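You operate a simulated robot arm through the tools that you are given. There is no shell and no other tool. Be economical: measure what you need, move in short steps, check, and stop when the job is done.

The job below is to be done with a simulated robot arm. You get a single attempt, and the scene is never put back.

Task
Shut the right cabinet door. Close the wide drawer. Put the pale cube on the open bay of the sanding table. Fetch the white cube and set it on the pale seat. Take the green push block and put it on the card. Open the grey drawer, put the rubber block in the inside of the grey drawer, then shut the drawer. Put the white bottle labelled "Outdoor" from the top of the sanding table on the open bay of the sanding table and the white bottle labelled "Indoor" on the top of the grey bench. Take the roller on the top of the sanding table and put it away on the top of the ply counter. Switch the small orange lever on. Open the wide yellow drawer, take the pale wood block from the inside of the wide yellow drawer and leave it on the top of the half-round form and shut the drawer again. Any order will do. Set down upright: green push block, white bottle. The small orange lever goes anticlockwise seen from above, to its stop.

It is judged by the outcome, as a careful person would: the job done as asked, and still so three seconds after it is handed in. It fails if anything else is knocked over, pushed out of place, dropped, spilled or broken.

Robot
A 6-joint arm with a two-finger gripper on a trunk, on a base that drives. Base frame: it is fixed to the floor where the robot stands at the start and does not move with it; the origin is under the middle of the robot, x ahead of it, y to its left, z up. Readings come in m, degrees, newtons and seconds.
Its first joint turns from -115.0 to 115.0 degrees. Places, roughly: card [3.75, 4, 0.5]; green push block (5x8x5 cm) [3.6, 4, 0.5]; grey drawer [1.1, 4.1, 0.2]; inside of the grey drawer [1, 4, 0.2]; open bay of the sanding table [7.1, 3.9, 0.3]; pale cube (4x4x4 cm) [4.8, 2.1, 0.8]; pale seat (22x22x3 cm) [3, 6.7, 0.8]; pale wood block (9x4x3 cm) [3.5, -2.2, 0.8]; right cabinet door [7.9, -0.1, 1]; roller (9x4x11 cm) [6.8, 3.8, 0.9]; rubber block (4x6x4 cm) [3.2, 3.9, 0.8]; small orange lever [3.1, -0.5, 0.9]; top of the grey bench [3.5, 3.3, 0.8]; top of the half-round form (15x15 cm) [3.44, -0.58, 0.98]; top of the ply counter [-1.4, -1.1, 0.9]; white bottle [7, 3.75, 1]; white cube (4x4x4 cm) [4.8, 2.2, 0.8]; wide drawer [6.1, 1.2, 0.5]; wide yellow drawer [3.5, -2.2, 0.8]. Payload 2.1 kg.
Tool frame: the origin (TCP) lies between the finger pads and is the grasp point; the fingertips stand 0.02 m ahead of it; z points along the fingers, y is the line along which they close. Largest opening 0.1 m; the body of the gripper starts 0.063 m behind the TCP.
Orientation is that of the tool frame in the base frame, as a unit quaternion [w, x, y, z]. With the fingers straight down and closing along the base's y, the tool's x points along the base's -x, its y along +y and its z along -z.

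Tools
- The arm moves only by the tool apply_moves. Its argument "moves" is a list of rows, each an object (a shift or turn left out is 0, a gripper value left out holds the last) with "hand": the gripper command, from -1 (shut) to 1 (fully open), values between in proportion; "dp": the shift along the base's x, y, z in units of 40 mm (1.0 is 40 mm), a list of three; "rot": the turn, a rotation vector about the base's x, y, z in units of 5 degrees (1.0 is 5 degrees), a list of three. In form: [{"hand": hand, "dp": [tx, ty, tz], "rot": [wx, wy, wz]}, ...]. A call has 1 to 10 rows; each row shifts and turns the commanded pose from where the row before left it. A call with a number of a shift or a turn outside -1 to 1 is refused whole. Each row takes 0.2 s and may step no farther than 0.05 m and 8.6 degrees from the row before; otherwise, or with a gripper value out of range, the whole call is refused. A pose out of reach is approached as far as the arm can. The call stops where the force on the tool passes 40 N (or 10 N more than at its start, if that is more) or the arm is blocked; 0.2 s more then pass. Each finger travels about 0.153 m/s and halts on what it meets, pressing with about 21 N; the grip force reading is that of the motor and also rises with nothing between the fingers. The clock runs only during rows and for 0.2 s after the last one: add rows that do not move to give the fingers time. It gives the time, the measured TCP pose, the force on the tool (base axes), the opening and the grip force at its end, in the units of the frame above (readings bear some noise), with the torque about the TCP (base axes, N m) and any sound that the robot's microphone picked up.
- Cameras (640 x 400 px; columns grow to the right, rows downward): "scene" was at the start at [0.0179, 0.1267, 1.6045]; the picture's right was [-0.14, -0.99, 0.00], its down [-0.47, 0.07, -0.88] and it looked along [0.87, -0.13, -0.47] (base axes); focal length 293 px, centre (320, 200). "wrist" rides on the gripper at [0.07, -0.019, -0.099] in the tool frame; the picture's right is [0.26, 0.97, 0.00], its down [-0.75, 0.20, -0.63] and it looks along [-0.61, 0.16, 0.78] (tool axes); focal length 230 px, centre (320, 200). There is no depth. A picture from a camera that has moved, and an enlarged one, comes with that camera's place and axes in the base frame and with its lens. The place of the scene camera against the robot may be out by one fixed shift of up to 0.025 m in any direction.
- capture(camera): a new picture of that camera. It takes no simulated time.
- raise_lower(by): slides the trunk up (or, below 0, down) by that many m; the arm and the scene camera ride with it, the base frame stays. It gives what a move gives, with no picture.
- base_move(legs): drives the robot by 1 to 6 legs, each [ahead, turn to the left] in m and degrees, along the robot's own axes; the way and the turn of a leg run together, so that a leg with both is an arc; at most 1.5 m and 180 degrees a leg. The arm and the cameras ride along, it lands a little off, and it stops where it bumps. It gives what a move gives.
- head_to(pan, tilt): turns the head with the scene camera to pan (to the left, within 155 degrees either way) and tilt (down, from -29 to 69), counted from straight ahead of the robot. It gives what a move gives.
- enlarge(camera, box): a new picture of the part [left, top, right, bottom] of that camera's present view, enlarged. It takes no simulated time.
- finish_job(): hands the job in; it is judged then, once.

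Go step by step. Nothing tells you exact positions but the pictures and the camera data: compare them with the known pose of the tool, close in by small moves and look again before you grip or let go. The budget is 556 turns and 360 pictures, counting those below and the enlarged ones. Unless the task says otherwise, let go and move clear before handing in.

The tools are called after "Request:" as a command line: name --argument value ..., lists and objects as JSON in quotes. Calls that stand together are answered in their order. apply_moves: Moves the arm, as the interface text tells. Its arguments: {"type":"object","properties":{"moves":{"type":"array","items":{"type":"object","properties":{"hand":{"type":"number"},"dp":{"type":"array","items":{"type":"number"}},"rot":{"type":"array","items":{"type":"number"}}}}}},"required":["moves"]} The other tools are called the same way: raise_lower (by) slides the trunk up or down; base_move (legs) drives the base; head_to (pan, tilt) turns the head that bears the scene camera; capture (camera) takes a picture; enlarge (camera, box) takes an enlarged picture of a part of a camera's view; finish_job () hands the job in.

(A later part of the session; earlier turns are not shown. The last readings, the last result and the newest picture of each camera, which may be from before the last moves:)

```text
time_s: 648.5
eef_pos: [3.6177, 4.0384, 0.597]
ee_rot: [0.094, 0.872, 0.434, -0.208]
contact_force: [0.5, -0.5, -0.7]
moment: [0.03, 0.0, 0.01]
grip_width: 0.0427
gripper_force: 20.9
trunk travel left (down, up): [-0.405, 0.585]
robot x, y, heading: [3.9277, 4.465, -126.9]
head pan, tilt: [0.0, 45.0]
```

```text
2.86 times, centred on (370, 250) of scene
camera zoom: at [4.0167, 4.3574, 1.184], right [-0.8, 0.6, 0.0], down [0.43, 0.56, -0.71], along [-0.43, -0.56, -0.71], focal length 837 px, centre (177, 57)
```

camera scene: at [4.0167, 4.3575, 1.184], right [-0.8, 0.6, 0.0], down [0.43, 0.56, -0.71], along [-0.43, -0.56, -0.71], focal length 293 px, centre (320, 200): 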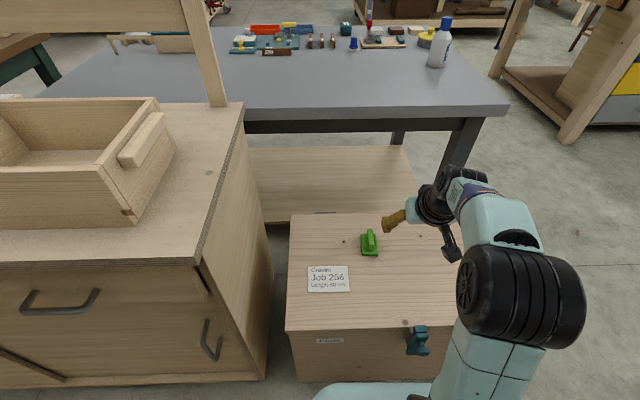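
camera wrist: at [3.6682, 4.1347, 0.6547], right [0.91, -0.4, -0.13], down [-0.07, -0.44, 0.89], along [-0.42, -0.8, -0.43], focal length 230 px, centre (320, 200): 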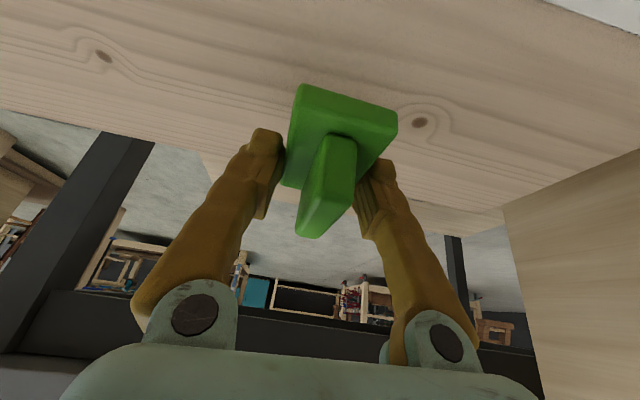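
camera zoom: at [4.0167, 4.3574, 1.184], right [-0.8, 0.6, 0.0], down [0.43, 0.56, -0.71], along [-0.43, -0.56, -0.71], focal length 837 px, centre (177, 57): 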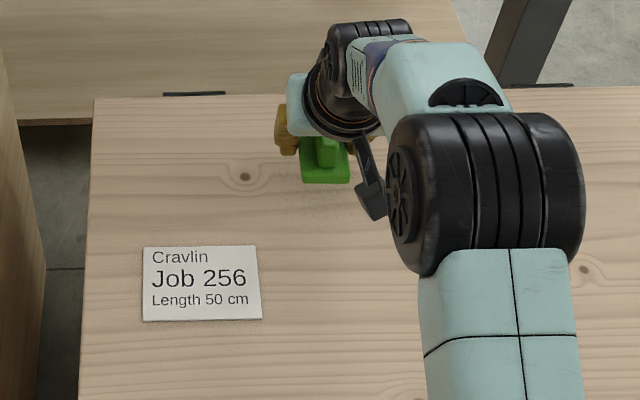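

Held level. Move to the card (≈(3.77,4.05)) and check.

Request:
apply_moves --moves '[{"dp": [0.77, 0.05, 0]}, {"dp": [0.77, 0.05, 0]}, {"dp": [0.77, 0.05, 0]}, {"dp": [0.77, 0.05, 0]}, {"dp": [0.77, 0.05, 0]}, {}]'

Request:
capture --camera "wrist"

Request:
enlarge --camera "scene" --box '[270, 180, 470, 320]'

```text
time_s: 649.9
eef_pos: [3.773, 4.0493, 0.5986]
ee_rot: [0.092, 0.872, 0.433, -0.209]
contact_force: [0.0, 0.3, 0.1]
moment: [0.01, -0.02, 0.0]
grip_width: 0.0426
gripper_force: 21.4
trunk travel left (down, up): [-0.405, 0.585]
robot x, y, heading: [3.9298, 4.4607, -127.2]
head pan, tilt: [0.0, 45.0]
```

```text
142 pictures are left
camera wrist: at [3.8225, 4.1456, 0.6565], right [0.91, -0.4, -0.13], down [-0.07, -0.44, 0.89], along [-0.42, -0.8, -0.43], focal length 230 px, centre (320, 200)
```

wrist: 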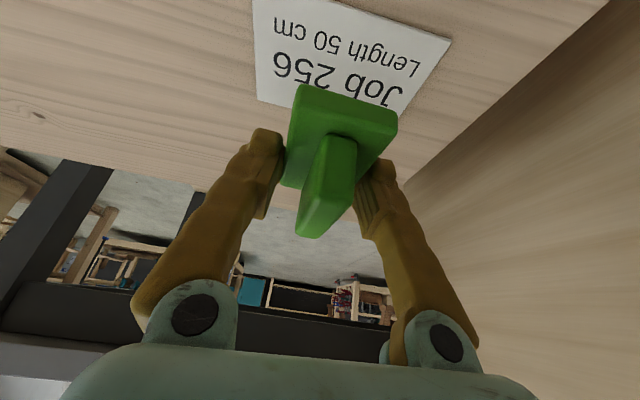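

```text
2.86 times, centred on (370, 250) of scene
camera zoom: at [4.0168, 4.3574, 1.184], right [-0.8, 0.6, 0.0], down [0.43, 0.56, -0.71], along [-0.43, -0.56, -0.71], focal length 837 px, centre (177, 57)
```

zoom: 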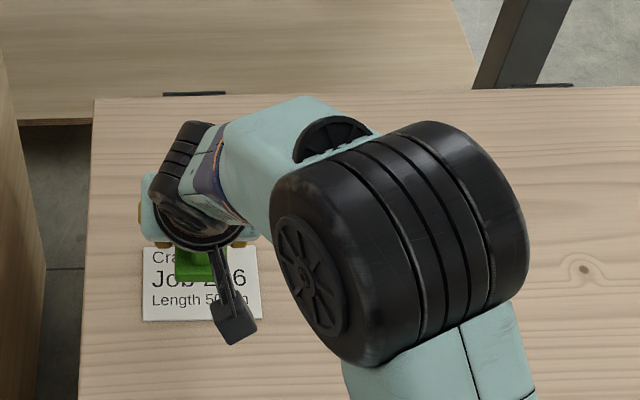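

Nearly centred over the card. Small shift, then lower.

Request:
apply_moves --moves '[{"dp": [0.22, 0.3, -0.4]}, {"dp": [0, 0, -0.4]}, {"dp": [0, 0, -0.3]}, {}]'

Request:
apply_moves --moves '[{"dp": [0, 0, -0.15]}, {"dp": [0, 0, -0.12]}, {}]'

Request:
capture --camera "wrist"

```text
time_s: 650.9
eef_pos: [3.7782, 4.0638, 0.5537]
ee_rot: [0.094, 0.872, 0.433, -0.209]
contact_force: [1.5, 0.1, -0.5]
moment: [0.05, -0.01, 0.0]
grip_width: 0.0427
gripper_force: 20.7
trunk travel left (down, up): [-0.405, 0.585]
robot x, y, heading: [3.9341, 4.4598, -127.4]
head pan, tilt: [0.0, 45.0]
```

```text
time_s: 651.7
eef_pos: [3.7785, 4.0629, 0.5452]
ee_rot: [0.095, 0.871, 0.433, -0.21]
contact_force: [-2.8, -1.4, 17.4]
moment: [-0.13, -0.12, -0.05]
grip_width: 0.0422
gripper_force: 21.2
trunk travel left (down, up): [-0.405, 0.585]
robot x, y, heading: [3.9327, 4.455, -127.1]
head pan, tilt: [0.0, 45.0]
```

```text
140 pictures are left
camera wrist: at [3.8301, 4.1585, 0.6017], right [0.91, -0.4, -0.13], down [-0.06, -0.44, 0.9], along [-0.42, -0.8, -0.42], focal length 230 px, centre (320, 200)
```

wrist: 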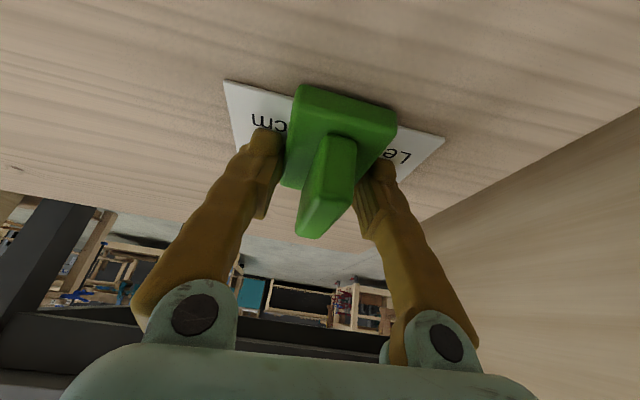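

The block's near edge just overhangs the card's near edge; lift, shift 1 cm forward, and set down.

Request:
apply_moves --moves '[{"dp": [0, 0, 0.4]}, {"dp": [-0.17, -0.23, 0]}, {"dp": [0, 0, -0.25]}, {"dp": [0, 0, -0.12]}, {}]'

Request:
apply_moves --moves '[{"dp": [0, 0, 0.03]}, {"hand": 0}, {"hand": 0.3}, {}]'

Request:
capture --camera "wrist"

```text
time_s: 652.9
eef_pos: [3.7736, 4.0521, 0.5458]
ee_rot: [0.093, 0.871, 0.433, -0.21]
contact_force: [0.0, -2.1, 12.1]
moment: [-0.07, -0.15, 0.02]
grip_width: 0.0427
gripper_force: 20.5
trunk travel left (down, up): [-0.405, 0.585]
robot x, y, heading: [3.9287, 4.46, -126.8]
head pan, tilt: [0.0, 45.0]
```

```text
time_s: 653.9
eef_pos: [3.772, 4.0528, 0.5445]
ee_rot: [0.093, 0.872, 0.433, -0.209]
contact_force: [-0.8, 1.3, 4.1]
moment: [-0.06, -0.12, 0.03]
grip_width: 0.0637
gripper_force: 0.0
trunk travel left (down, up): [-0.405, 0.585]
robot x, y, heading: [3.931, 4.46, -126.9]
head pan, tilt: [0.0, 45.0]
```

```text
139 pictures are left
camera wrist: at [3.8241, 4.1495, 0.6024], right [0.91, -0.4, -0.13], down [-0.07, -0.44, 0.89], along [-0.42, -0.8, -0.43], focal length 230 px, centre (320, 200)
```

wrist: 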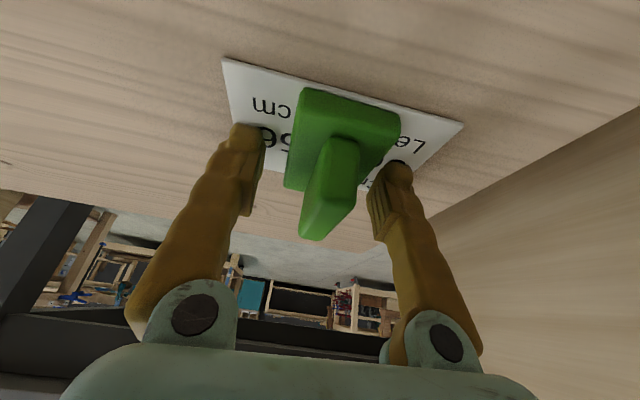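

Placed on the card. Lift away and check.

Request:
apply_moves --moves '[{"dp": [0, 0, 0.4]}, {"dp": [0, 0, 0.8]}, {"dp": [0.2, 0.3, 0.8]}, {"dp": [0.4, 0.5, 0.9]}, {"dp": [0.4, 0.5, 0.9]}]'

Request:
capture --camera "wrist"

```text
time_s: 655.1
eef_pos: [3.8146, 4.1071, 0.697]
ee_rot: [0.092, 0.873, 0.432, -0.209]
contact_force: [-0.3, -0.5, 0.3]
moment: [-0.02, -0.01, 0.0]
grip_width: 0.065
gripper_force: 0.0
trunk travel left (down, up): [-0.405, 0.585]
robot x, y, heading: [3.9336, 4.4559, -126.8]
head pan, tilt: [0.0, 45.0]
```

```text
138 pictures are left
camera wrist: at [3.8654, 4.2025, 0.7543], right [0.91, -0.4, -0.13], down [-0.07, -0.44, 0.89], along [-0.42, -0.8, -0.43], focal length 230 px, centre (320, 200)
```

wrist: 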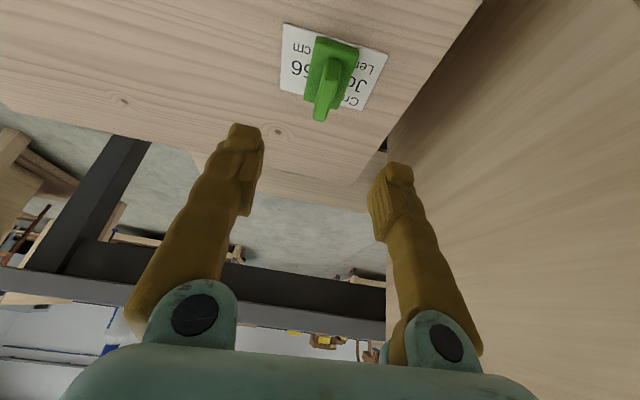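

The green block stands on the card. Next the cubes on the green bench; drive round the west end of the grey bench to the green bench's front.

Request:
base_move --legs '[[-0.3, 0], [0, -69.5], [1.42, 0], [0, 67.5], [1.03, 0]]'

Request:
raise_lower --by 0.4

Request:
base_move --legs '[[0, 46], [1.2, 0], [0, 31], [1.2, 0], [0, 29], [1.45, 0]]'

Request:
base_move --legs '[[0, 77.5]]'

Request:
head_to --pan 0 --tilt 38

Request:
capture --camera "scene"

```text
time_s: 675.1
eef_pos: [1.89, 3.9494, 0.697]
ee_rot: [0.089, 0.88, 0.416, -0.211]
contact_force: [-0.5, 0.0, 0.1]
moment: [-0.01, 0.03, -0.01]
grip_width: 0.0648
gripper_force: 0.0
trunk travel left (down, up): [-0.405, 0.585]
robot x, y, heading: [2.0176, 4.2971, -129.5]
head pan, tilt: [0.0, 45.0]
```

```text
time_s: 678.9
eef_pos: [1.8901, 3.9486, 1.0963]
ee_rot: [0.089, 0.881, 0.415, -0.211]
contact_force: [-0.2, 0.3, 0.5]
moment: [-0.01, -0.01, 0.0]
grip_width: 0.0648
gripper_force: 0.1
trunk travel left (down, up): [-0.805, 0.185]
robot x, y, heading: [2.0187, 4.2981, -129.5]
head pan, tilt: [0.0, 45.0]
```

```text
time_s: 702.5
eef_pos: [4.6512, 1.6237, 1.0959]
ee_rot: [0.222, 0.19, 0.955, -0.054]
contact_force: [0.7, 0.4, -0.1]
moment: [0.03, 0.0, -0.01]
grip_width: 0.0651
gripper_force: 0.0
trunk travel left (down, up): [-0.805, 0.185]
robot x, y, heading: [4.2831, 1.6469, -22.7]
head pan, tilt: [0.0, 45.0]
```

```text
time_s: 706.2
eef_pos: [4.3845, 2.005, 1.0962]
ee_rot: [0.207, -0.45, 0.863, 0.097]
contact_force: [0.2, -0.6, -0.1]
moment: [-0.01, 0.0, -0.01]
grip_width: 0.0649
gripper_force: 0.2
trunk travel left (down, up): [-0.805, 0.185]
robot x, y, heading: [4.2801, 1.6474, 55.0]
head pan, tilt: [0.0, 45.0]
```

```text
time_s: 706.9
eef_pos: [4.3838, 2.004, 1.0964]
ee_rot: [0.207, -0.45, 0.863, 0.097]
contact_force: [0.4, -0.8, 0.3]
moment: [0.0, 0.05, 0.0]
grip_width: 0.0651
gripper_force: 0.0
trunk travel left (down, up): [-0.805, 0.185]
robot x, y, heading: [4.2794, 1.6485, 55.0]
head pan, tilt: [0.0, 38.0]
```

```text
137 pictures are left
camera scene: at [4.169, 1.7493, 1.5942], right [0.82, -0.57, 0.0], down [-0.35, -0.5, -0.79], along [0.45, 0.65, -0.62], focal length 293 px, centre (320, 200)
```

scene: 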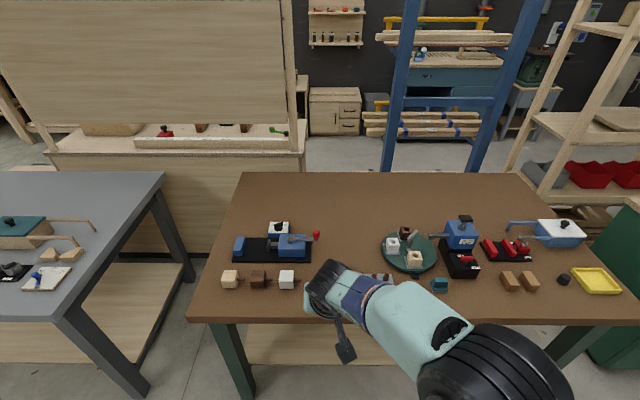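

The hints match the cubes on the green disc: pale at ≈(4.81,2.12), white at ≈(4.79,2.20). Zoom in.

Request:
enlarge --camera "scene" --box '[350, 200, 470, 300]'

```text
4.00 times, centred on (410, 250) of scene
camera zoom: at [4.169, 1.7493, 1.5942], right [0.82, -0.57, 0.0], down [-0.35, -0.5, -0.79], along [0.45, 0.65, -0.62], focal length 1172 px, centre (-40, 0)
```

zoom: 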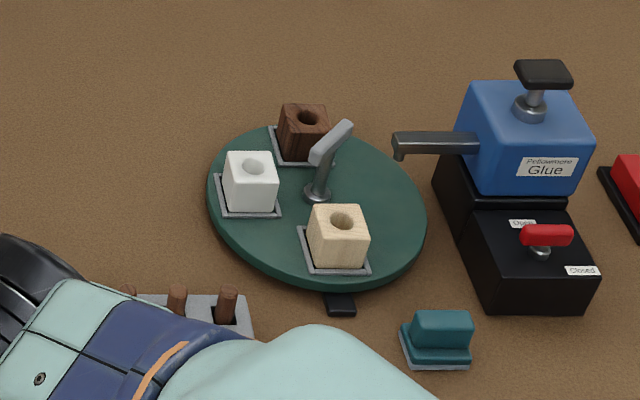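

White cube in its tray is accessible. Drive forward 0.22 m and look with the wrist camera.

Request:
base_move --legs '[[0.22, 0]]'

Request:
apply_moves --moves '[{"hand": 0.35, "dp": [0.5, 0, 0]}, {"dp": [0.5, 0, 0]}, {"dp": [0.5, 0, 0]}, {}]'

Request:
capture --camera "wrist"

Request:
capture --camera "scene"

```text
time_s: 708.5
eef_pos: [4.5084, 2.1817, 1.0965]
ee_rot: [0.207, -0.45, 0.863, 0.097]
contact_force: [-0.1, 0.5, -0.1]
moment: [0.01, -0.01, 0.01]
grip_width: 0.0649
gripper_force: 0.1
trunk travel left (down, up): [-0.805, 0.185]
robot x, y, heading: [4.4041, 1.8274, 55.0]
head pan, tilt: [0.0, 38.0]
```

```text
time_s: 709.5
eef_pos: [4.5679, 2.1817, 1.0974]
ee_rot: [0.208, -0.449, 0.864, 0.097]
contact_force: [-0.4, -0.9, -0.2]
moment: [0.01, 0.0, 0.01]
grip_width: 0.0672
gripper_force: 0.0
trunk travel left (down, up): [-0.805, 0.185]
robot x, y, heading: [4.4064, 1.8262, 55.1]
head pan, tilt: [0.0, 38.0]
```

```text
135 pictures are left
camera wrist: at [4.521, 2.0853, 1.1546], right [-0.92, 0.37, -0.13], down [0.05, 0.45, 0.89], along [0.39, 0.82, -0.43], focal length 230 px, centre (320, 200)
```

wrist: 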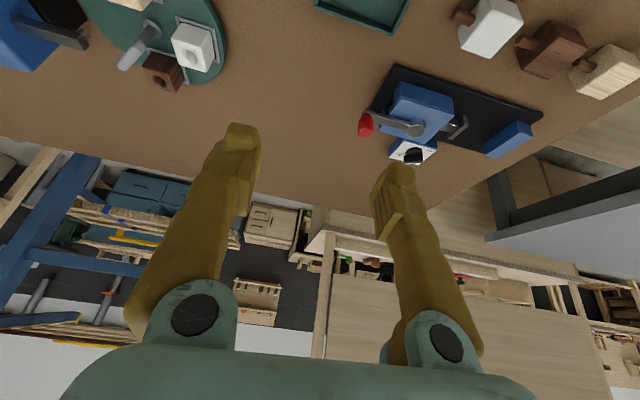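

```text
134 pictures are left
camera scene: at [4.2928, 1.9264, 1.5942], right [0.82, -0.57, 0.0], down [-0.35, -0.5, -0.79], along [0.45, 0.65, -0.62], focal length 293 px, centre (320, 200)
```

scene: 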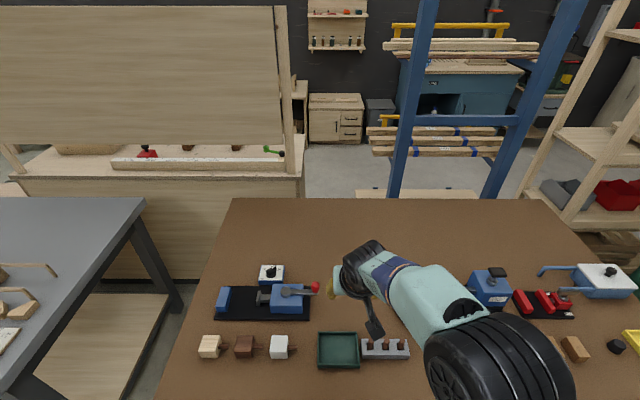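

White cube confirmed at ≈(4.792,2.188). Creep 3 cm, add tilt, and move over it.

Request:
base_move --legs '[[0.03, 0]]'

Request:
apply_moves --moves '[{"rot": [0.98, -0.69, 0]}, {"rot": [0.98, -0.69, 0]}, {"dp": [0.85, -0.1, -0.3]}, {"dp": [0.85, -0.1, -0.3]}, {"dp": [0.85, -0.1, -0.3]}, {"dp": [0.85, -0.1, -0.3]}, {"dp": [0.85, -0.1, -0.3]}, {"dp": [0.8, -0.1, -0.3]}, {}]'

Request:
capture --camera "wrist"

Request:
capture --camera "scene"

```text
time_s: 710.4
eef_pos: [4.5823, 2.2016, 1.0998]
ee_rot: [0.209, -0.448, 0.863, 0.098]
contact_force: [-0.4, -1.2, 0.3]
moment: [0.01, 0.0, 0.02]
grip_width: 0.0679
gripper_force: 0.1
trunk travel left (down, up): [-0.805, 0.185]
robot x, y, heading: [4.4247, 1.8496, 55.1]
head pan, tilt: [0.0, 38.0]
```

```text
time_s: 712.4
eef_pos: [4.7728, 2.1819, 1.0276]
ee_rot: [0.296, -0.435, 0.838, 0.143]
contact_force: [0.3, 0.6, 0.7]
moment: [0.03, -0.05, 0.01]
grip_width: 0.0674
gripper_force: 0.1
out of reach, approached as far as the arm can: row 5
trunk travel left (down, up): [-0.805, 0.185]
robot x, y, heading: [4.424, 1.8459, 55.1]
head pan, tilt: [0.0, 38.0]
```

```text
133 pictures are left
camera wrist: at [4.7193, 2.0765, 1.0625], right [-0.9, 0.4, -0.18], down [-0.06, 0.29, 0.96], along [0.43, 0.87, -0.23], focal length 230 px, centre (320, 200)
```

wrist: 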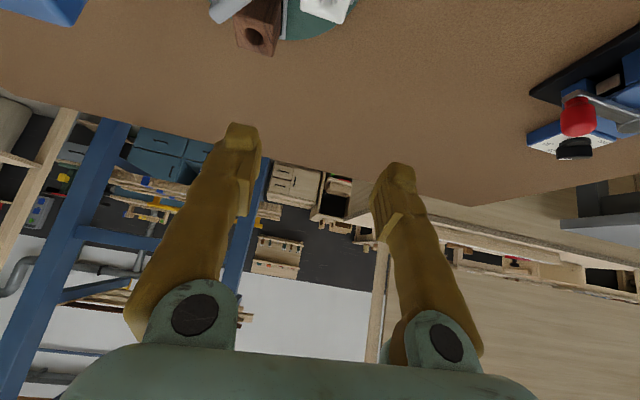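

```text
132 pictures are left
camera scene: at [4.3094, 1.9506, 1.5942], right [0.82, -0.57, 0.0], down [-0.35, -0.5, -0.79], along [0.45, 0.65, -0.62], focal length 293 px, centre (320, 200)
```

scene: 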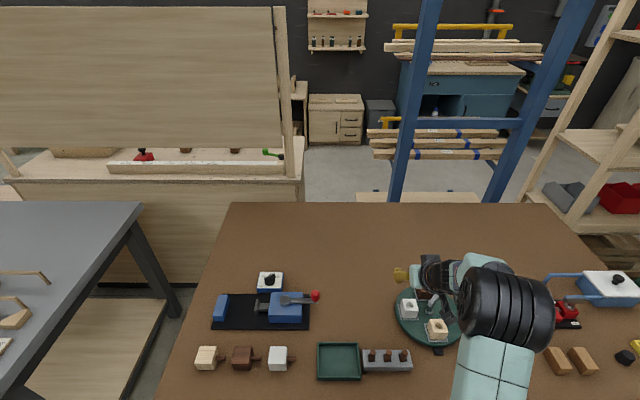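

White cube ≈(4.80,2.19), top ≈0.86. Descend to just above it and check.

Request:
apply_moves --moves '[{"dp": [0.2, 0.05, -0.7]}, {"dp": [0.2, 0.05, -0.7]}, {"dp": [0.2, 0.05, -0.7]}, {"dp": [0, 0, -0.7]}, {}]'

Request:
capture --camera "wrist"

Request:
enlarge --camera "scene" --box '[340, 240, 500, 360]'

```text
time_s: 713.6
eef_pos: [4.7978, 2.1892, 0.9194]
ee_rot: [0.296, -0.435, 0.838, 0.143]
contact_force: [-0.2, -0.4, -0.2]
moment: [0.05, 0.03, -0.03]
grip_width: 0.0675
gripper_force: 0.1
trunk travel left (down, up): [-0.805, 0.185]
robot x, y, heading: [4.4221, 1.8468, 54.9]
head pan, tilt: [0.0, 38.0]
```

```text
131 pictures are left
camera wrist: at [4.7447, 2.0851, 0.953], right [-0.9, 0.4, -0.18], down [-0.06, 0.29, 0.96], along [0.43, 0.87, -0.23], focal length 230 px, centre (320, 200)
```

wrist: 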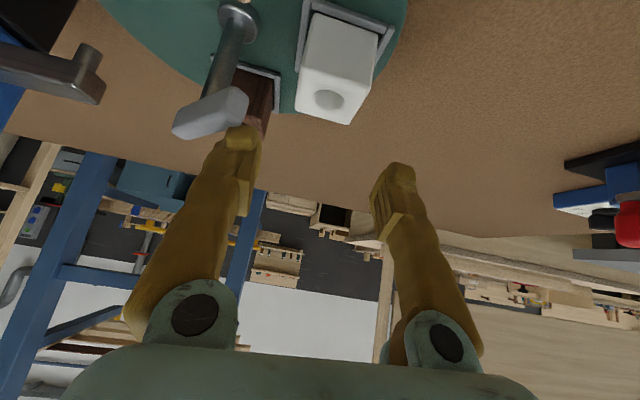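

```text
3.33 times, centred on (420, 300) of scene
camera zoom: at [4.3096, 1.9504, 1.5942], right [0.82, -0.57, 0.0], down [-0.35, -0.5, -0.79], along [0.45, 0.65, -0.62], focal length 977 px, centre (-13, -133)
```

zoom: 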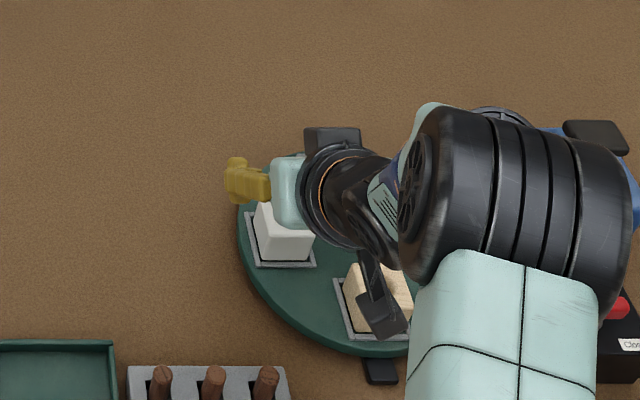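

The lever post stands ~2.5 cm right of the white cube, so I'll narrow the fingers to 5.4 cm, and descend carefully, centred.

Request:
apply_moves --moves '[{"hand": 0.1}, {"dp": [0.05, 0.1, -0.4]}, {}]'

Request:
capture --camera "wrist"

```text
time_s: 714.4
eef_pos: [4.7999, 2.1961, 0.9023]
ee_rot: [0.296, -0.435, 0.839, 0.142]
contact_force: [-0.5, -0.6, -0.9]
moment: [0.02, -0.04, 0.0]
grip_width: 0.0553
gripper_force: 0.0
trunk travel left (down, up): [-0.805, 0.185]
robot x, y, heading: [4.4213, 1.8483, 54.9]
head pan, tilt: [0.0, 38.0]
```

```text
129 pictures are left
camera wrist: at [4.7475, 2.0896, 0.9366], right [-0.9, 0.4, -0.18], down [-0.06, 0.29, 0.96], along [0.43, 0.87, -0.23], focal length 230 px, centre (320, 200)
```

wrist: 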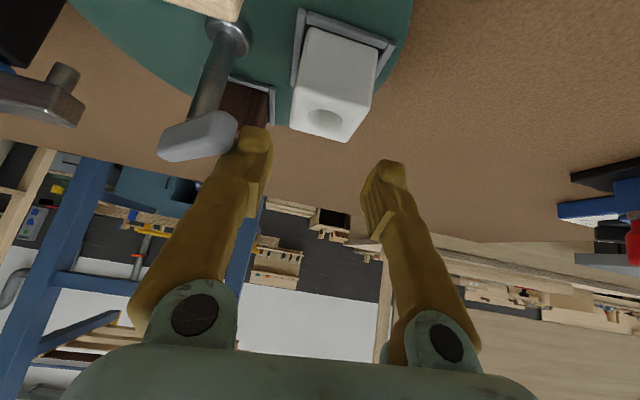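

The lever's paddle edge is only ~3.7 cm right of the cube centre; less tilt will keep the finger clear. Raise, untilt 18°, and re-centre.

Request:
apply_moves --moves '[{"dp": [0, 0, 0.7]}, {"rot": [-0.98, 0.69, 0]}, {"rot": [-0.98, 0.69, 0]}, {"rot": [-0.98, 0.69, 0]}, {}]'

Request:
capture --camera "wrist"

```text
time_s: 715.6
eef_pos: [4.7905, 2.2044, 0.9314]
ee_rot: [0.217, -0.454, 0.854, 0.134]
contact_force: [-0.9, -0.7, 0.3]
moment: [0.02, 0.03, 0.02]
grip_width: 0.0549
gripper_force: 0.1
out of reach, approached as far as the arm can: row 2, 3, 4
trunk travel left (down, up): [-0.805, 0.185]
robot x, y, heading: [4.4197, 1.8469, 55.2]
head pan, tilt: [0.0, 38.0]
```

```text
128 pictures are left
camera wrist: at [4.7468, 2.1015, 0.9815], right [-0.93, 0.35, -0.1], down [0.05, 0.38, 0.92], along [0.36, 0.85, -0.37], focal length 230 px, centre (320, 200)
```

wrist: 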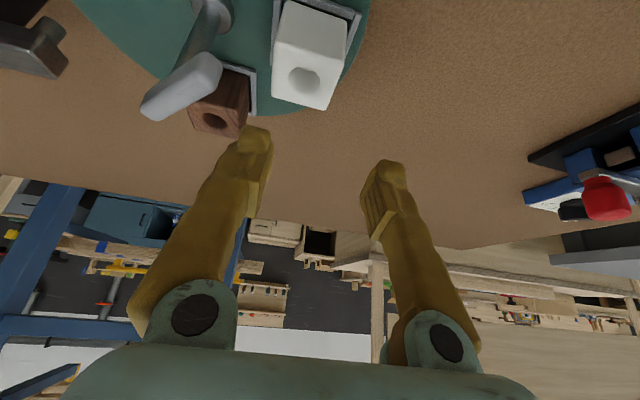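

Request:
apply_moves --moves '[{"dp": [0.2, -0.1, -0.2]}, {"dp": [0.12, -0.06, -0.3]}, {"dp": [0, 0, -0.3]}, {}]'

Request:
capture --camera "wrist"

```text
time_s: 716.6
eef_pos: [4.8026, 2.1951, 0.8992]
ee_rot: [0.201, -0.453, 0.861, 0.116]
contact_force: [-0.2, 1.0, 0.4]
moment: [0.0, 0.02, -0.03]
grip_width: 0.055
gripper_force: 0.0
trunk travel left (down, up): [-0.805, 0.185]
robot x, y, heading: [4.423, 1.8501, 55.1]
head pan, tilt: [0.0, 38.0]
```

```text
127 pictures are left
camera wrist: at [4.7598, 2.0964, 0.9557], right [-0.93, 0.36, -0.1], down [0.06, 0.42, 0.9], along [0.36, 0.83, -0.42], focal length 230 px, centre (320, 200)
```

wrist: 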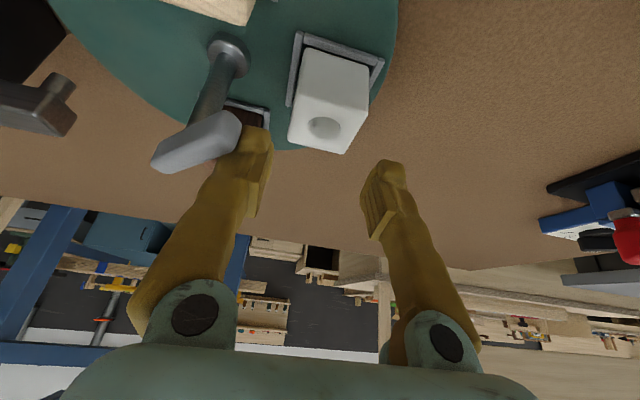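

Geometry shows the paddle passes on the camera side of the finger with ~2–3 cm depth clearance. Descend slowly.

Request:
apply_moves --moves '[{"dp": [0, 0, -0.25]}, {"dp": [0, 0, -0.25]}, {}]'

Request:
capture --camera "wrist"

```text
time_s: 717.4
eef_pos: [4.8016, 2.1952, 0.8793]
ee_rot: [0.2, -0.453, 0.861, 0.115]
contact_force: [-3.1, 0.7, -0.7]
moment: [0.01, -0.05, -0.09]
grip_width: 0.0534
gripper_force: 0.0
trunk travel left (down, up): [-0.805, 0.185]
robot x, y, heading: [4.4226, 1.8476, 54.9]
head pan, tilt: [0.0, 38.0]
```

```text
126 pictures are left
camera wrist: at [4.7579, 2.0963, 0.9346], right [-0.93, 0.35, -0.1], down [0.07, 0.42, 0.9], along [0.36, 0.83, -0.42], focal length 230 px, centre (320, 200)
```

wrist: 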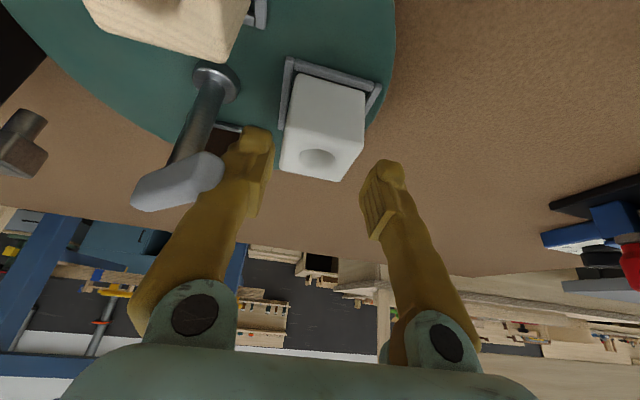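

Slight touch on the lever-side finger. Shift 2 mm away and narrow to 5 cm, then continue.

Request:
apply_moves --moves '[{"hand": 0, "dp": [-0.05, 0.03, 0]}, {"dp": [0, 0, -0.2]}, {"dp": [0, 0, -0.2]}, {}]'

Request:
capture --camera "wrist"

```text
time_s: 718.4
eef_pos: [4.8014, 2.197, 0.8623]
ee_rot: [0.2, -0.453, 0.861, 0.115]
contact_force: [0.7, -0.3, 0.3]
moment: [-0.01, 0.0, 0.0]
grip_width: 0.05
gripper_force: 0.0
trunk travel left (down, up): [-0.805, 0.185]
robot x, y, heading: [4.4229, 1.8493, 54.9]
head pan, tilt: [0.0, 38.0]
```

```text
125 pictures are left
camera wrist: at [4.7565, 2.0984, 0.9187], right [-0.93, 0.35, -0.1], down [0.07, 0.42, 0.9], along [0.36, 0.83, -0.42], focal length 230 px, centre (320, 200)
```

wrist: 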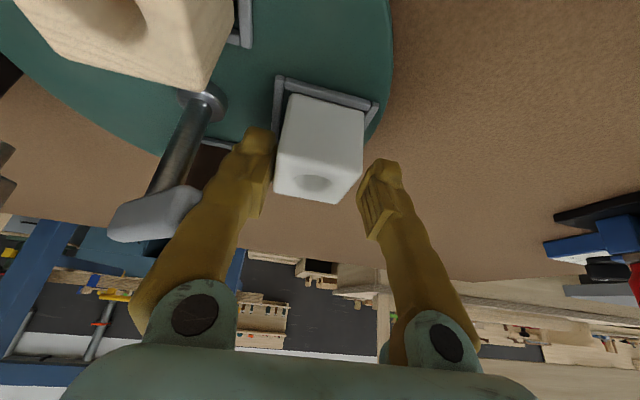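

Clear of the lever. Lower 8 mm, close and lift straight up.

Request:
apply_moves --moves '[{"dp": [0, 0, -0.2]}, {"hand": -1}, {}, {}, {}]'

Request:
apply_moves --moves '[{"dp": [0, 0, 0.3]}, {"dp": [0, 0, 0.5]}, {"dp": [0, 0, 0.7]}, {"dp": [0, 0, 0.8]}]'

Request:
capture --camera "wrist"

```text
time_s: 719.6
eef_pos: [4.8039, 2.1937, 0.8545]
ee_rot: [0.202, -0.453, 0.861, 0.117]
contact_force: [20.1, -9.9, 13.5]
moment: [-0.3, -0.47, 0.11]
grip_width: 0.0391
gripper_force: 21.5
trunk travel left (down, up): [-0.805, 0.185]
robot x, y, heading: [4.423, 1.8503, 55.0]
head pan, tilt: [0.0, 38.0]
```

```text
time_s: 720.6
eef_pos: [4.7995, 2.1984, 0.9485]
ee_rot: [0.201, -0.452, 0.861, 0.115]
contact_force: [-0.4, -0.4, 0.5]
moment: [0.0, -0.02, -0.01]
grip_width: 0.0391
gripper_force: 21.4
trunk travel left (down, up): [-0.805, 0.185]
robot x, y, heading: [4.4219, 1.8454, 55.0]
head pan, tilt: [0.0, 38.0]
```

```text
124 pictures are left
camera wrist: at [4.7552, 2.0994, 1.0056], right [-0.93, 0.35, -0.1], down [0.07, 0.43, 0.9], along [0.36, 0.83, -0.42], focal length 230 px, centre (320, 200)
```

wrist: 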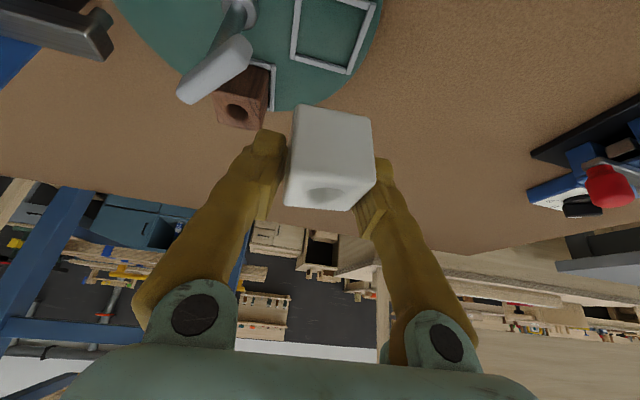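

White cube held. Retract the arm, back out and drive back west/north toward the pale seat.

Request:
apply_moves --moves '[{"dp": [-0.3, -0.4, 0.7]}, {"dp": [-0.5, -0.6, 0.7]}, {"dp": [-0.5, -0.6, 0.7]}, {"dp": [-0.4, -0.5, 0.7]}]'

Request:
base_move --legs '[[-0.28, 0], [0, 102.5], [1.48, 0], [0, -29], [1.21, 0]]'

Request:
base_move --legs '[[0, -31], [1.2, 0], [0, -30], [0.7, 0]]'

Request:
head_to --pan 0 --tilt 22

Request:
capture --camera "scene"

```text
time_s: 721.6
eef_pos: [4.7328, 2.1136, 1.0615]
ee_rot: [0.201, -0.452, 0.861, 0.116]
contact_force: [-0.2, 1.0, 0.1]
moment: [0.02, 0.0, -0.02]
grip_width: 0.0392
gripper_force: 20.9
trunk travel left (down, up): [-0.805, 0.185]
robot x, y, heading: [4.4254, 1.8487, 55.1]
head pan, tilt: [0.0, 38.0]
```

```text
time_s: 742.2
eef_pos: [1.9375, 3.524, 1.0602]
ee_rot: [-0.095, 0.873, -0.428, -0.212]
contact_force: [-0.1, -0.4, 0.3]
moment: [0.03, -0.02, 0.01]
grip_width: 0.039
gripper_force: 21.1
trunk travel left (down, up): [-0.805, 0.185]
robot x, y, heading: [2.0985, 3.1487, 127.3]
head pan, tilt: [0.0, 38.0]
```

```text
time_s: 754.7
eef_pos: [2.4469, 5.3167, 1.0589]
ee_rot: [0.186, -0.547, 0.804, 0.138]
contact_force: [0.3, -0.6, -0.4]
moment: [-0.03, -0.01, -0.02]
grip_width: 0.0389
gripper_force: 20.6
trunk travel left (down, up): [-0.805, 0.185]
robot x, y, heading: [2.203, 4.989, 68.1]
head pan, tilt: [0.0, 38.0]
```

```text
time_s: 755.5
eef_pos: [2.4454, 5.3175, 1.0604]
ee_rot: [0.186, -0.548, 0.804, 0.137]
contact_force: [-0.5, -0.3, 0.3]
moment: [-0.01, -0.03, 0.01]
grip_width: 0.0391
gripper_force: 21.0
trunk travel left (down, up): [-0.805, 0.185]
robot x, y, heading: [2.2003, 4.9853, 68.1]
head pan, tilt: [0.0, 22.0]
```

```text
123 pictures are left
camera scene: at [2.0722, 5.0704, 1.6193], right [0.93, -0.37, 0.0], down [-0.14, -0.35, -0.93], along [0.35, 0.86, -0.38], focal length 293 px, centre (320, 200)
```

scene: 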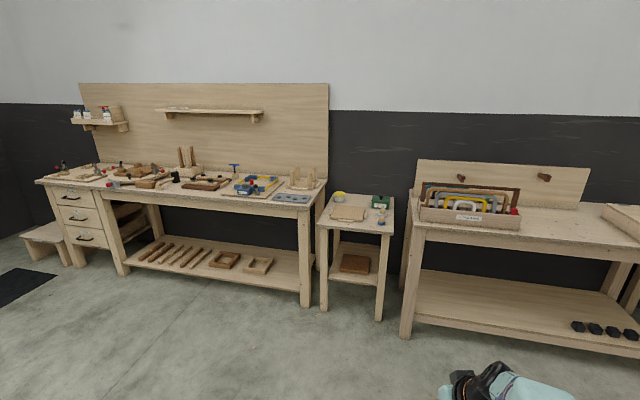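

The pale seat is the square pad on the small side table at ≈(2.95,6.65). Zoom.

Request:
enlarge --camera "scene" --box '[300, 170, 420, 250]'

```text
5.00 times, centred on (360, 210) of scene
camera zoom: at [2.0722, 5.0704, 1.6193], right [0.93, -0.37, 0.0], down [-0.14, -0.35, -0.93], along [0.35, 0.86, -0.38], focal length 1465 px, centre (120, 150)
```

zoom: 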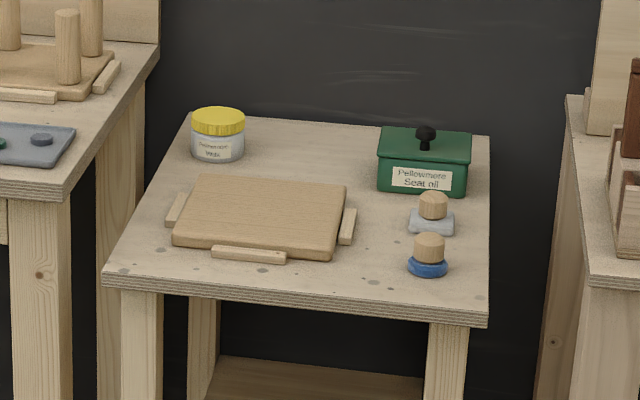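

The seat board's centre is ≈(2.92,6.64). Drive to face the side table.

Request:
base_move --legs '[[0, 6.5], [1.3, 0], [0, -19.5]]'

Request:
head_to --pan 0 --tilt 45

Request:
capture --camera "scene"

Request:
capture --camera "wrist"

```text
time_s: 763.8
eef_pos: [2.8631, 6.5403, 1.0599]
ee_rot: [0.2, -0.458, 0.858, 0.117]
contact_force: [0.2, 0.3, 0.2]
moment: [-0.01, 0.0, -0.01]
grip_width: 0.0387
gripper_force: 20.9
trunk travel left (down, up): [-0.805, 0.185]
robot x, y, heading: [2.5567, 6.2713, 55.5]
head pan, tilt: [0.0, 22.0]
```

```text
time_s: 764.6
eef_pos: [2.8643, 6.5429, 1.0592]
ee_rot: [0.201, -0.458, 0.858, 0.117]
contact_force: [-0.2, 0.4, 0.0]
moment: [0.02, 0.02, 0.0]
grip_width: 0.0388
gripper_force: 20.7
trunk travel left (down, up): [-0.805, 0.185]
robot x, y, heading: [2.5592, 6.2709, 55.6]
head pan, tilt: [0.0, 45.0]
```

```text
121 pictures are left
camera scene: at [2.4402, 6.3679, 1.5841], right [0.83, -0.56, 0.0], down [-0.4, -0.58, -0.71], along [0.4, 0.58, -0.71], focal length 293 px, centre (320, 200)
```

scene: 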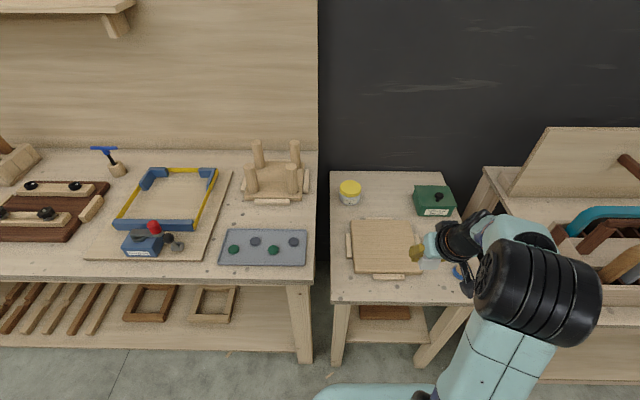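

```text
120 pictures are left
camera wrist: at [2.8212, 6.4418, 1.1162], right [-0.93, 0.34, -0.1], down [0.06, 0.42, 0.9], along [0.35, 0.84, -0.42], focal length 230 px, centre (320, 200)
```

wrist: 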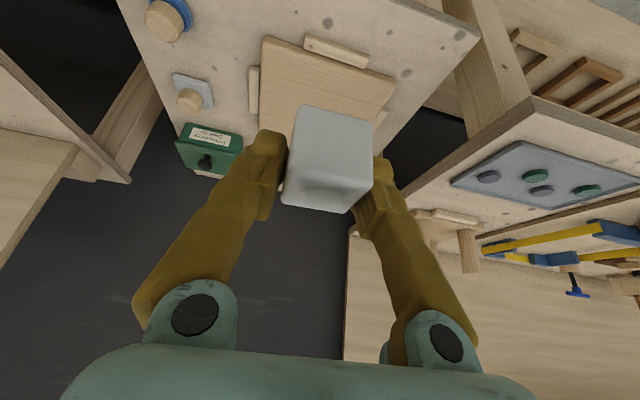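

Seat centre ≈(2.935,6.70). Advance 9 cm, then lower over it.

Request:
base_move --legs '[[0.09, 0]]'

Request:
apply_moves --moves '[{"dp": [0, 0.6, -0.9]}, {"dp": [0, 0.6, -0.9]}, {"dp": [0, 0, -0.9]}, {"dp": [0, 0, -0.7]}, {}]'

Request:
capture --camera "wrist"

Request:
capture --camera "scene"

```text
time_s: 765.7
eef_pos: [2.9118, 6.6107, 1.063]
ee_rot: [0.202, -0.458, 0.858, 0.119]
contact_force: [0.2, -1.6, -0.3]
moment: [0.05, -0.04, 0.03]
grip_width: 0.0388
gripper_force: 20.8
trunk travel left (down, up): [-0.805, 0.185]
robot x, y, heading: [2.6064, 6.3504, 55.6]
head pan, tilt: [0.0, 45.0]
```

```text
time_s: 766.9
eef_pos: [2.9148, 6.6637, 0.9249]
ee_rot: [0.201, -0.458, 0.858, 0.117]
contact_force: [0.6, -1.1, -0.6]
moment: [-0.01, 0.02, 0.02]
grip_width: 0.0388
gripper_force: 21.0
trunk travel left (down, up): [-0.805, 0.185]
robot x, y, heading: [2.6105, 6.3463, 55.7]
head pan, tilt: [0.0, 45.0]
```

```text
119 pictures are left
camera wrist: at [2.8723, 6.5644, 0.98], right [-0.93, 0.34, -0.1], down [0.06, 0.42, 0.9], along [0.35, 0.84, -0.42], focal length 230 px, centre (320, 200)
```

wrist: 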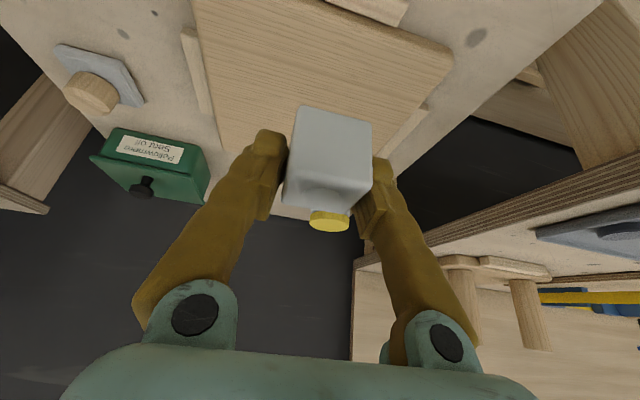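

```text
118 pictures are left
camera scene: at [2.4917, 6.444, 1.584], right [0.83, -0.56, 0.0], down [-0.4, -0.58, -0.71], along [0.4, 0.58, -0.71], focal length 293 px, centre (320, 200)
```

scene: 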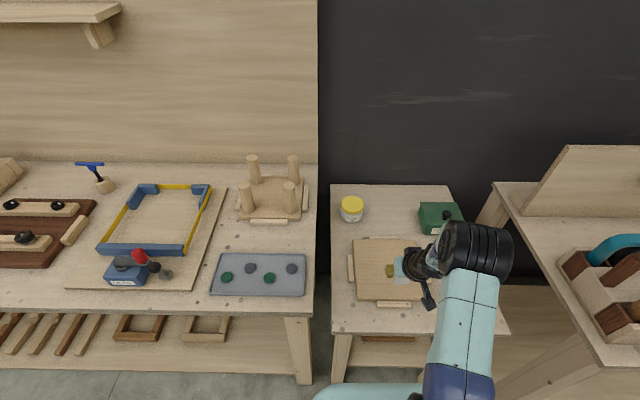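

The cube will land well inside the board. Lower.

Request:
apply_moves --moves '[{"dp": [-0.1, 0.2, -0.5]}, {"dp": [-0.1, 0.2, -0.5]}, {"dp": [0, 0, -0.3]}, {}]'

Request:
capture --camera "wrist"

```text
time_s: 767.9
eef_pos: [2.9097, 6.6821, 0.8714]
ee_rot: [0.201, -0.458, 0.858, 0.117]
contact_force: [0.1, 0.5, -0.3]
moment: [-0.02, -0.03, 0.01]
grip_width: 0.0387
gripper_force: 21.0
trunk travel left (down, up): [-0.805, 0.185]
robot x, y, heading: [2.6057, 6.3435, 55.7]
head pan, tilt: [0.0, 45.0]
```

```text
117 pictures are left
camera wrist: at [2.8664, 6.5821, 0.9277], right [-0.93, 0.34, -0.1], down [0.06, 0.42, 0.9], along [0.35, 0.84, -0.42], focal length 230 px, centre (320, 200)
```

wrist: 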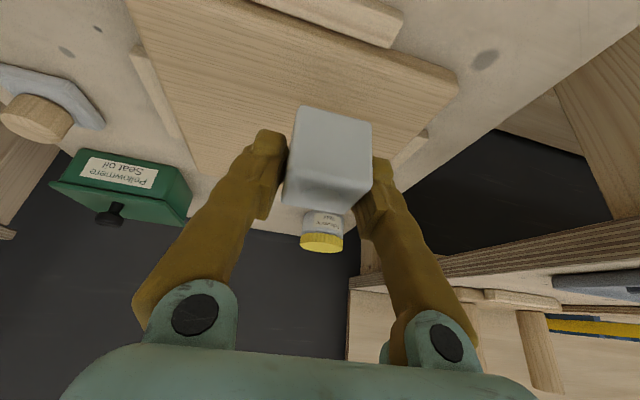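

Request:
apply_moves --moves '[{"dp": [0.12, -0.08, -0.25]}, {"dp": [0, 0, -0.25]}, {"dp": [0, 0, -0.2]}, {}]'

Request:
apply_moves --moves '[{"dp": [0, 0, -0.15]}, {"dp": [0, 0, -0.15]}, {}]'

```text
time_s: 768.9
eef_pos: [2.9127, 6.678, 0.8428]
ee_rot: [0.201, -0.458, 0.858, 0.117]
contact_force: [0.2, 0.7, 0.5]
moment: [-0.01, -0.01, -0.02]
grip_width: 0.0389
gripper_force: 21.1
trunk travel left (down, up): [-0.805, 0.185]
robot x, y, heading: [2.6081, 6.3523, 55.7]
head pan, tilt: [0.0, 45.0]
```

```text
time_s: 769.7
eef_pos: [2.9133, 6.6783, 0.8313]
ee_rot: [0.201, -0.458, 0.858, 0.117]
contact_force: [-0.7, 0.1, -0.4]
moment: [-0.02, -0.01, 0.0]
grip_width: 0.0386
gripper_force: 21.4
trunk travel left (down, up): [-0.805, 0.185]
robot x, y, heading: [2.6069, 6.3477, 55.8]
head pan, tilt: [0.0, 45.0]
```

Request:
apply_moves --moves '[{"dp": [0, 0, -0.15]}, {"dp": [0, 0, -0.15]}, {}]'

Request:
capture --camera "wrist"

```text
time_s: 770.5
eef_pos: [2.9124, 6.676, 0.8187]
ee_rot: [0.2, -0.458, 0.858, 0.117]
contact_force: [-0.5, 0.4, 0.3]
moment: [0.0, 0.02, -0.02]
grip_width: 0.0387
gripper_force: 20.7
trunk travel left (down, up): [-0.805, 0.185]
robot x, y, heading: [2.6081, 6.3478, 56.0]
head pan, tilt: [0.0, 45.0]
```

```text
116 pictures are left
camera wrist: at [2.8693, 6.5774, 0.8755], right [-0.93, 0.34, -0.1], down [0.06, 0.42, 0.9], along [0.35, 0.84, -0.42], focal length 230 px, centre (320, 200)
```

wrist: 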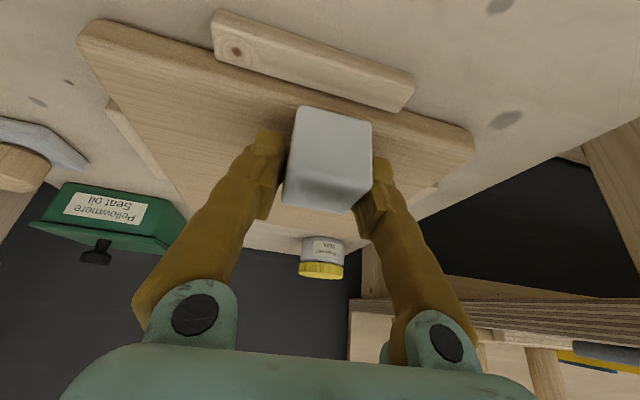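

The cube is close to the near edge; shift 4 cm forward before touchdown.

Request:
apply_moves --moves '[{"dp": [0.25, 0.4, 0.1]}, {"dp": [0.35, 0.4, 0]}, {"dp": [0, 0, -0.2]}, {}]'

Request:
apply_moves --moves '[{"dp": [0, 0, -0.12]}, {"dp": [0, 0, -0.12]}, {"dp": [0, 0, -0.12]}, {}]'

Request:
capture --camera "wrist"

```text
time_s: 771.5
eef_pos: [2.933, 6.7056, 0.8168]
ee_rot: [0.202, -0.458, 0.858, 0.118]
contact_force: [2.9, 0.2, 11.2]
moment: [-0.14, 0.14, 0.01]
grip_width: 0.0389
gripper_force: 21.3
out of reach, approached as far as the arm can: row 2
trunk travel left (down, up): [-0.805, 0.185]
robot x, y, heading: [2.6089, 6.3475, 56.0]
head pan, tilt: [0.0, 45.0]
```

```text
time_s: 772.5
eef_pos: [2.932, 6.7047, 0.806]
ee_rot: [0.205, -0.458, 0.857, 0.119]
contact_force: [5.0, 1.7, 38.0]
moment: [-0.34, -0.52, 0.01]
grip_width: 0.0387
gripper_force: 20.8
trunk travel left (down, up): [-0.805, 0.185]
robot x, y, heading: [2.6101, 6.3482, 55.6]
head pan, tilt: [0.0, 45.0]
```

```text
115 pictures are left
camera wrist: at [2.8893, 6.6047, 0.861], right [-0.93, 0.34, -0.1], down [0.05, 0.42, 0.91], along [0.36, 0.84, -0.41], focal length 230 px, centre (320, 200)
```

wrist: 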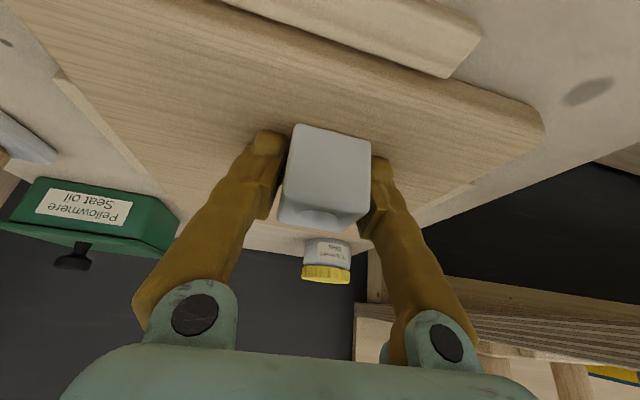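

Firm contact with the board. Ease up 9 mm, release, and lift.

Request:
apply_moves --moves '[{"dp": [0, 0, 0.2]}, {"hand": -0.05}, {"hand": 0.1}, {}]'

Request:
apply_moves --moves '[{"dp": [0, 0, 0.4]}, {"dp": [0, 0, 0.8]}, {"dp": [-0.2, -0.3, 0.8]}, {"dp": [-0.4, -0.5, 0.9]}]'

Request:
capture --camera "wrist"

```text
time_s: 773.5
eef_pos: [2.9329, 6.7075, 0.8103]
ee_rot: [0.199, -0.458, 0.858, 0.117]
contact_force: [-0.2, 0.6, -0.8]
moment: [0.02, 0.02, 0.01]
grip_width: 0.0551
gripper_force: 0.0
trunk travel left (down, up): [-0.805, 0.185]
robot x, y, heading: [2.6104, 6.3471, 55.8]
head pan, tilt: [0.0, 45.0]
```

```text
time_s: 774.5
eef_pos: [2.9115, 6.6731, 0.9268]
ee_rot: [0.201, -0.457, 0.858, 0.116]
contact_force: [0.7, -0.2, 0.1]
moment: [0.03, 0.0, 0.04]
grip_width: 0.055
gripper_force: 0.1
trunk travel left (down, up): [-0.805, 0.185]
robot x, y, heading: [2.6041, 6.347, 55.8]
head pan, tilt: [0.0, 45.0]
```

```text
114 pictures are left
camera wrist: at [2.8686, 6.5742, 0.9826], right [-0.93, 0.34, -0.1], down [0.06, 0.42, 0.9], along [0.35, 0.84, -0.41], focal length 230 px, centre (320, 200)
```

wrist: 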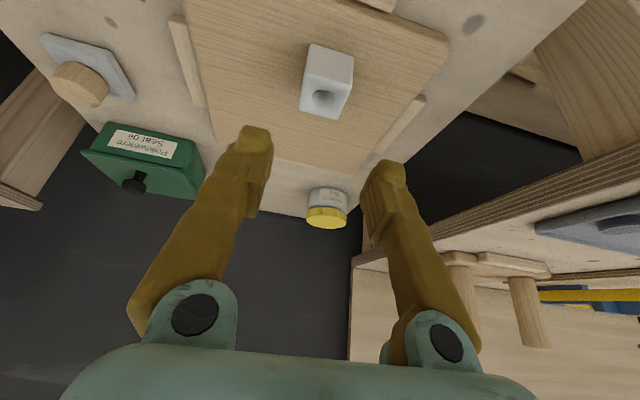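

White cube is on the pale seat. Now return to the green bench for the pale cube.

Request:
apply_moves --moves '[{"dp": [-0.3, -0.4, 0.8]}, {"dp": [-0.3, -0.4, 0.8]}, {"dp": [-0.2, -0.3, 0.8]}]'

Request:
base_move --legs '[[-0.4, 0], [0, -157], [0.85, 0], [0.8, 0], [0, 16], [1.25, 0]]'

Request:
base_move --legs '[[0, 34], [1.2, 0]]'

```text
time_s: 775.3
eef_pos: [2.8777, 6.6288, 1.0213]
ee_rot: [0.201, -0.457, 0.859, 0.116]
contact_force: [0.3, -0.3, -0.2]
moment: [0.02, -0.01, 0.07]
grip_width: 0.0547
gripper_force: 0.0
trunk travel left (down, up): [-0.805, 0.185]
robot x, y, heading: [2.6083, 6.3438, 55.7]
head pan, tilt: [0.0, 45.0]
```

```text
time_s: 799.4
eef_pos: [1.7899, 2.8115, 1.0216]
ee_rot: [0.171, 0.681, 0.694, -0.157]
contact_force: [-1.0, 0.4, 0.0]
moment: [-0.03, 0.01, 0.01]
grip_width: 0.055
gripper_force: 0.1
trunk travel left (down, up): [-0.805, 0.185]
robot x, y, heading: [1.8502, 3.1953, -89.4]
head pan, tilt: [0.0, 45.0]
```

```text
time_s: 807.1
eef_pos: [2.6682, 1.8579, 1.0224]
ee_rot: [0.209, 0.458, 0.858, -0.101]
contact_force: [-0.1, -0.5, 0.1]
moment: [-0.01, -0.02, -0.03]
grip_width: 0.0552
gripper_force: 0.0
trunk travel left (down, up): [-0.805, 0.185]
robot x, y, heading: [2.51, 2.2181, -56.5]
head pan, tilt: [0.0, 45.0]
```

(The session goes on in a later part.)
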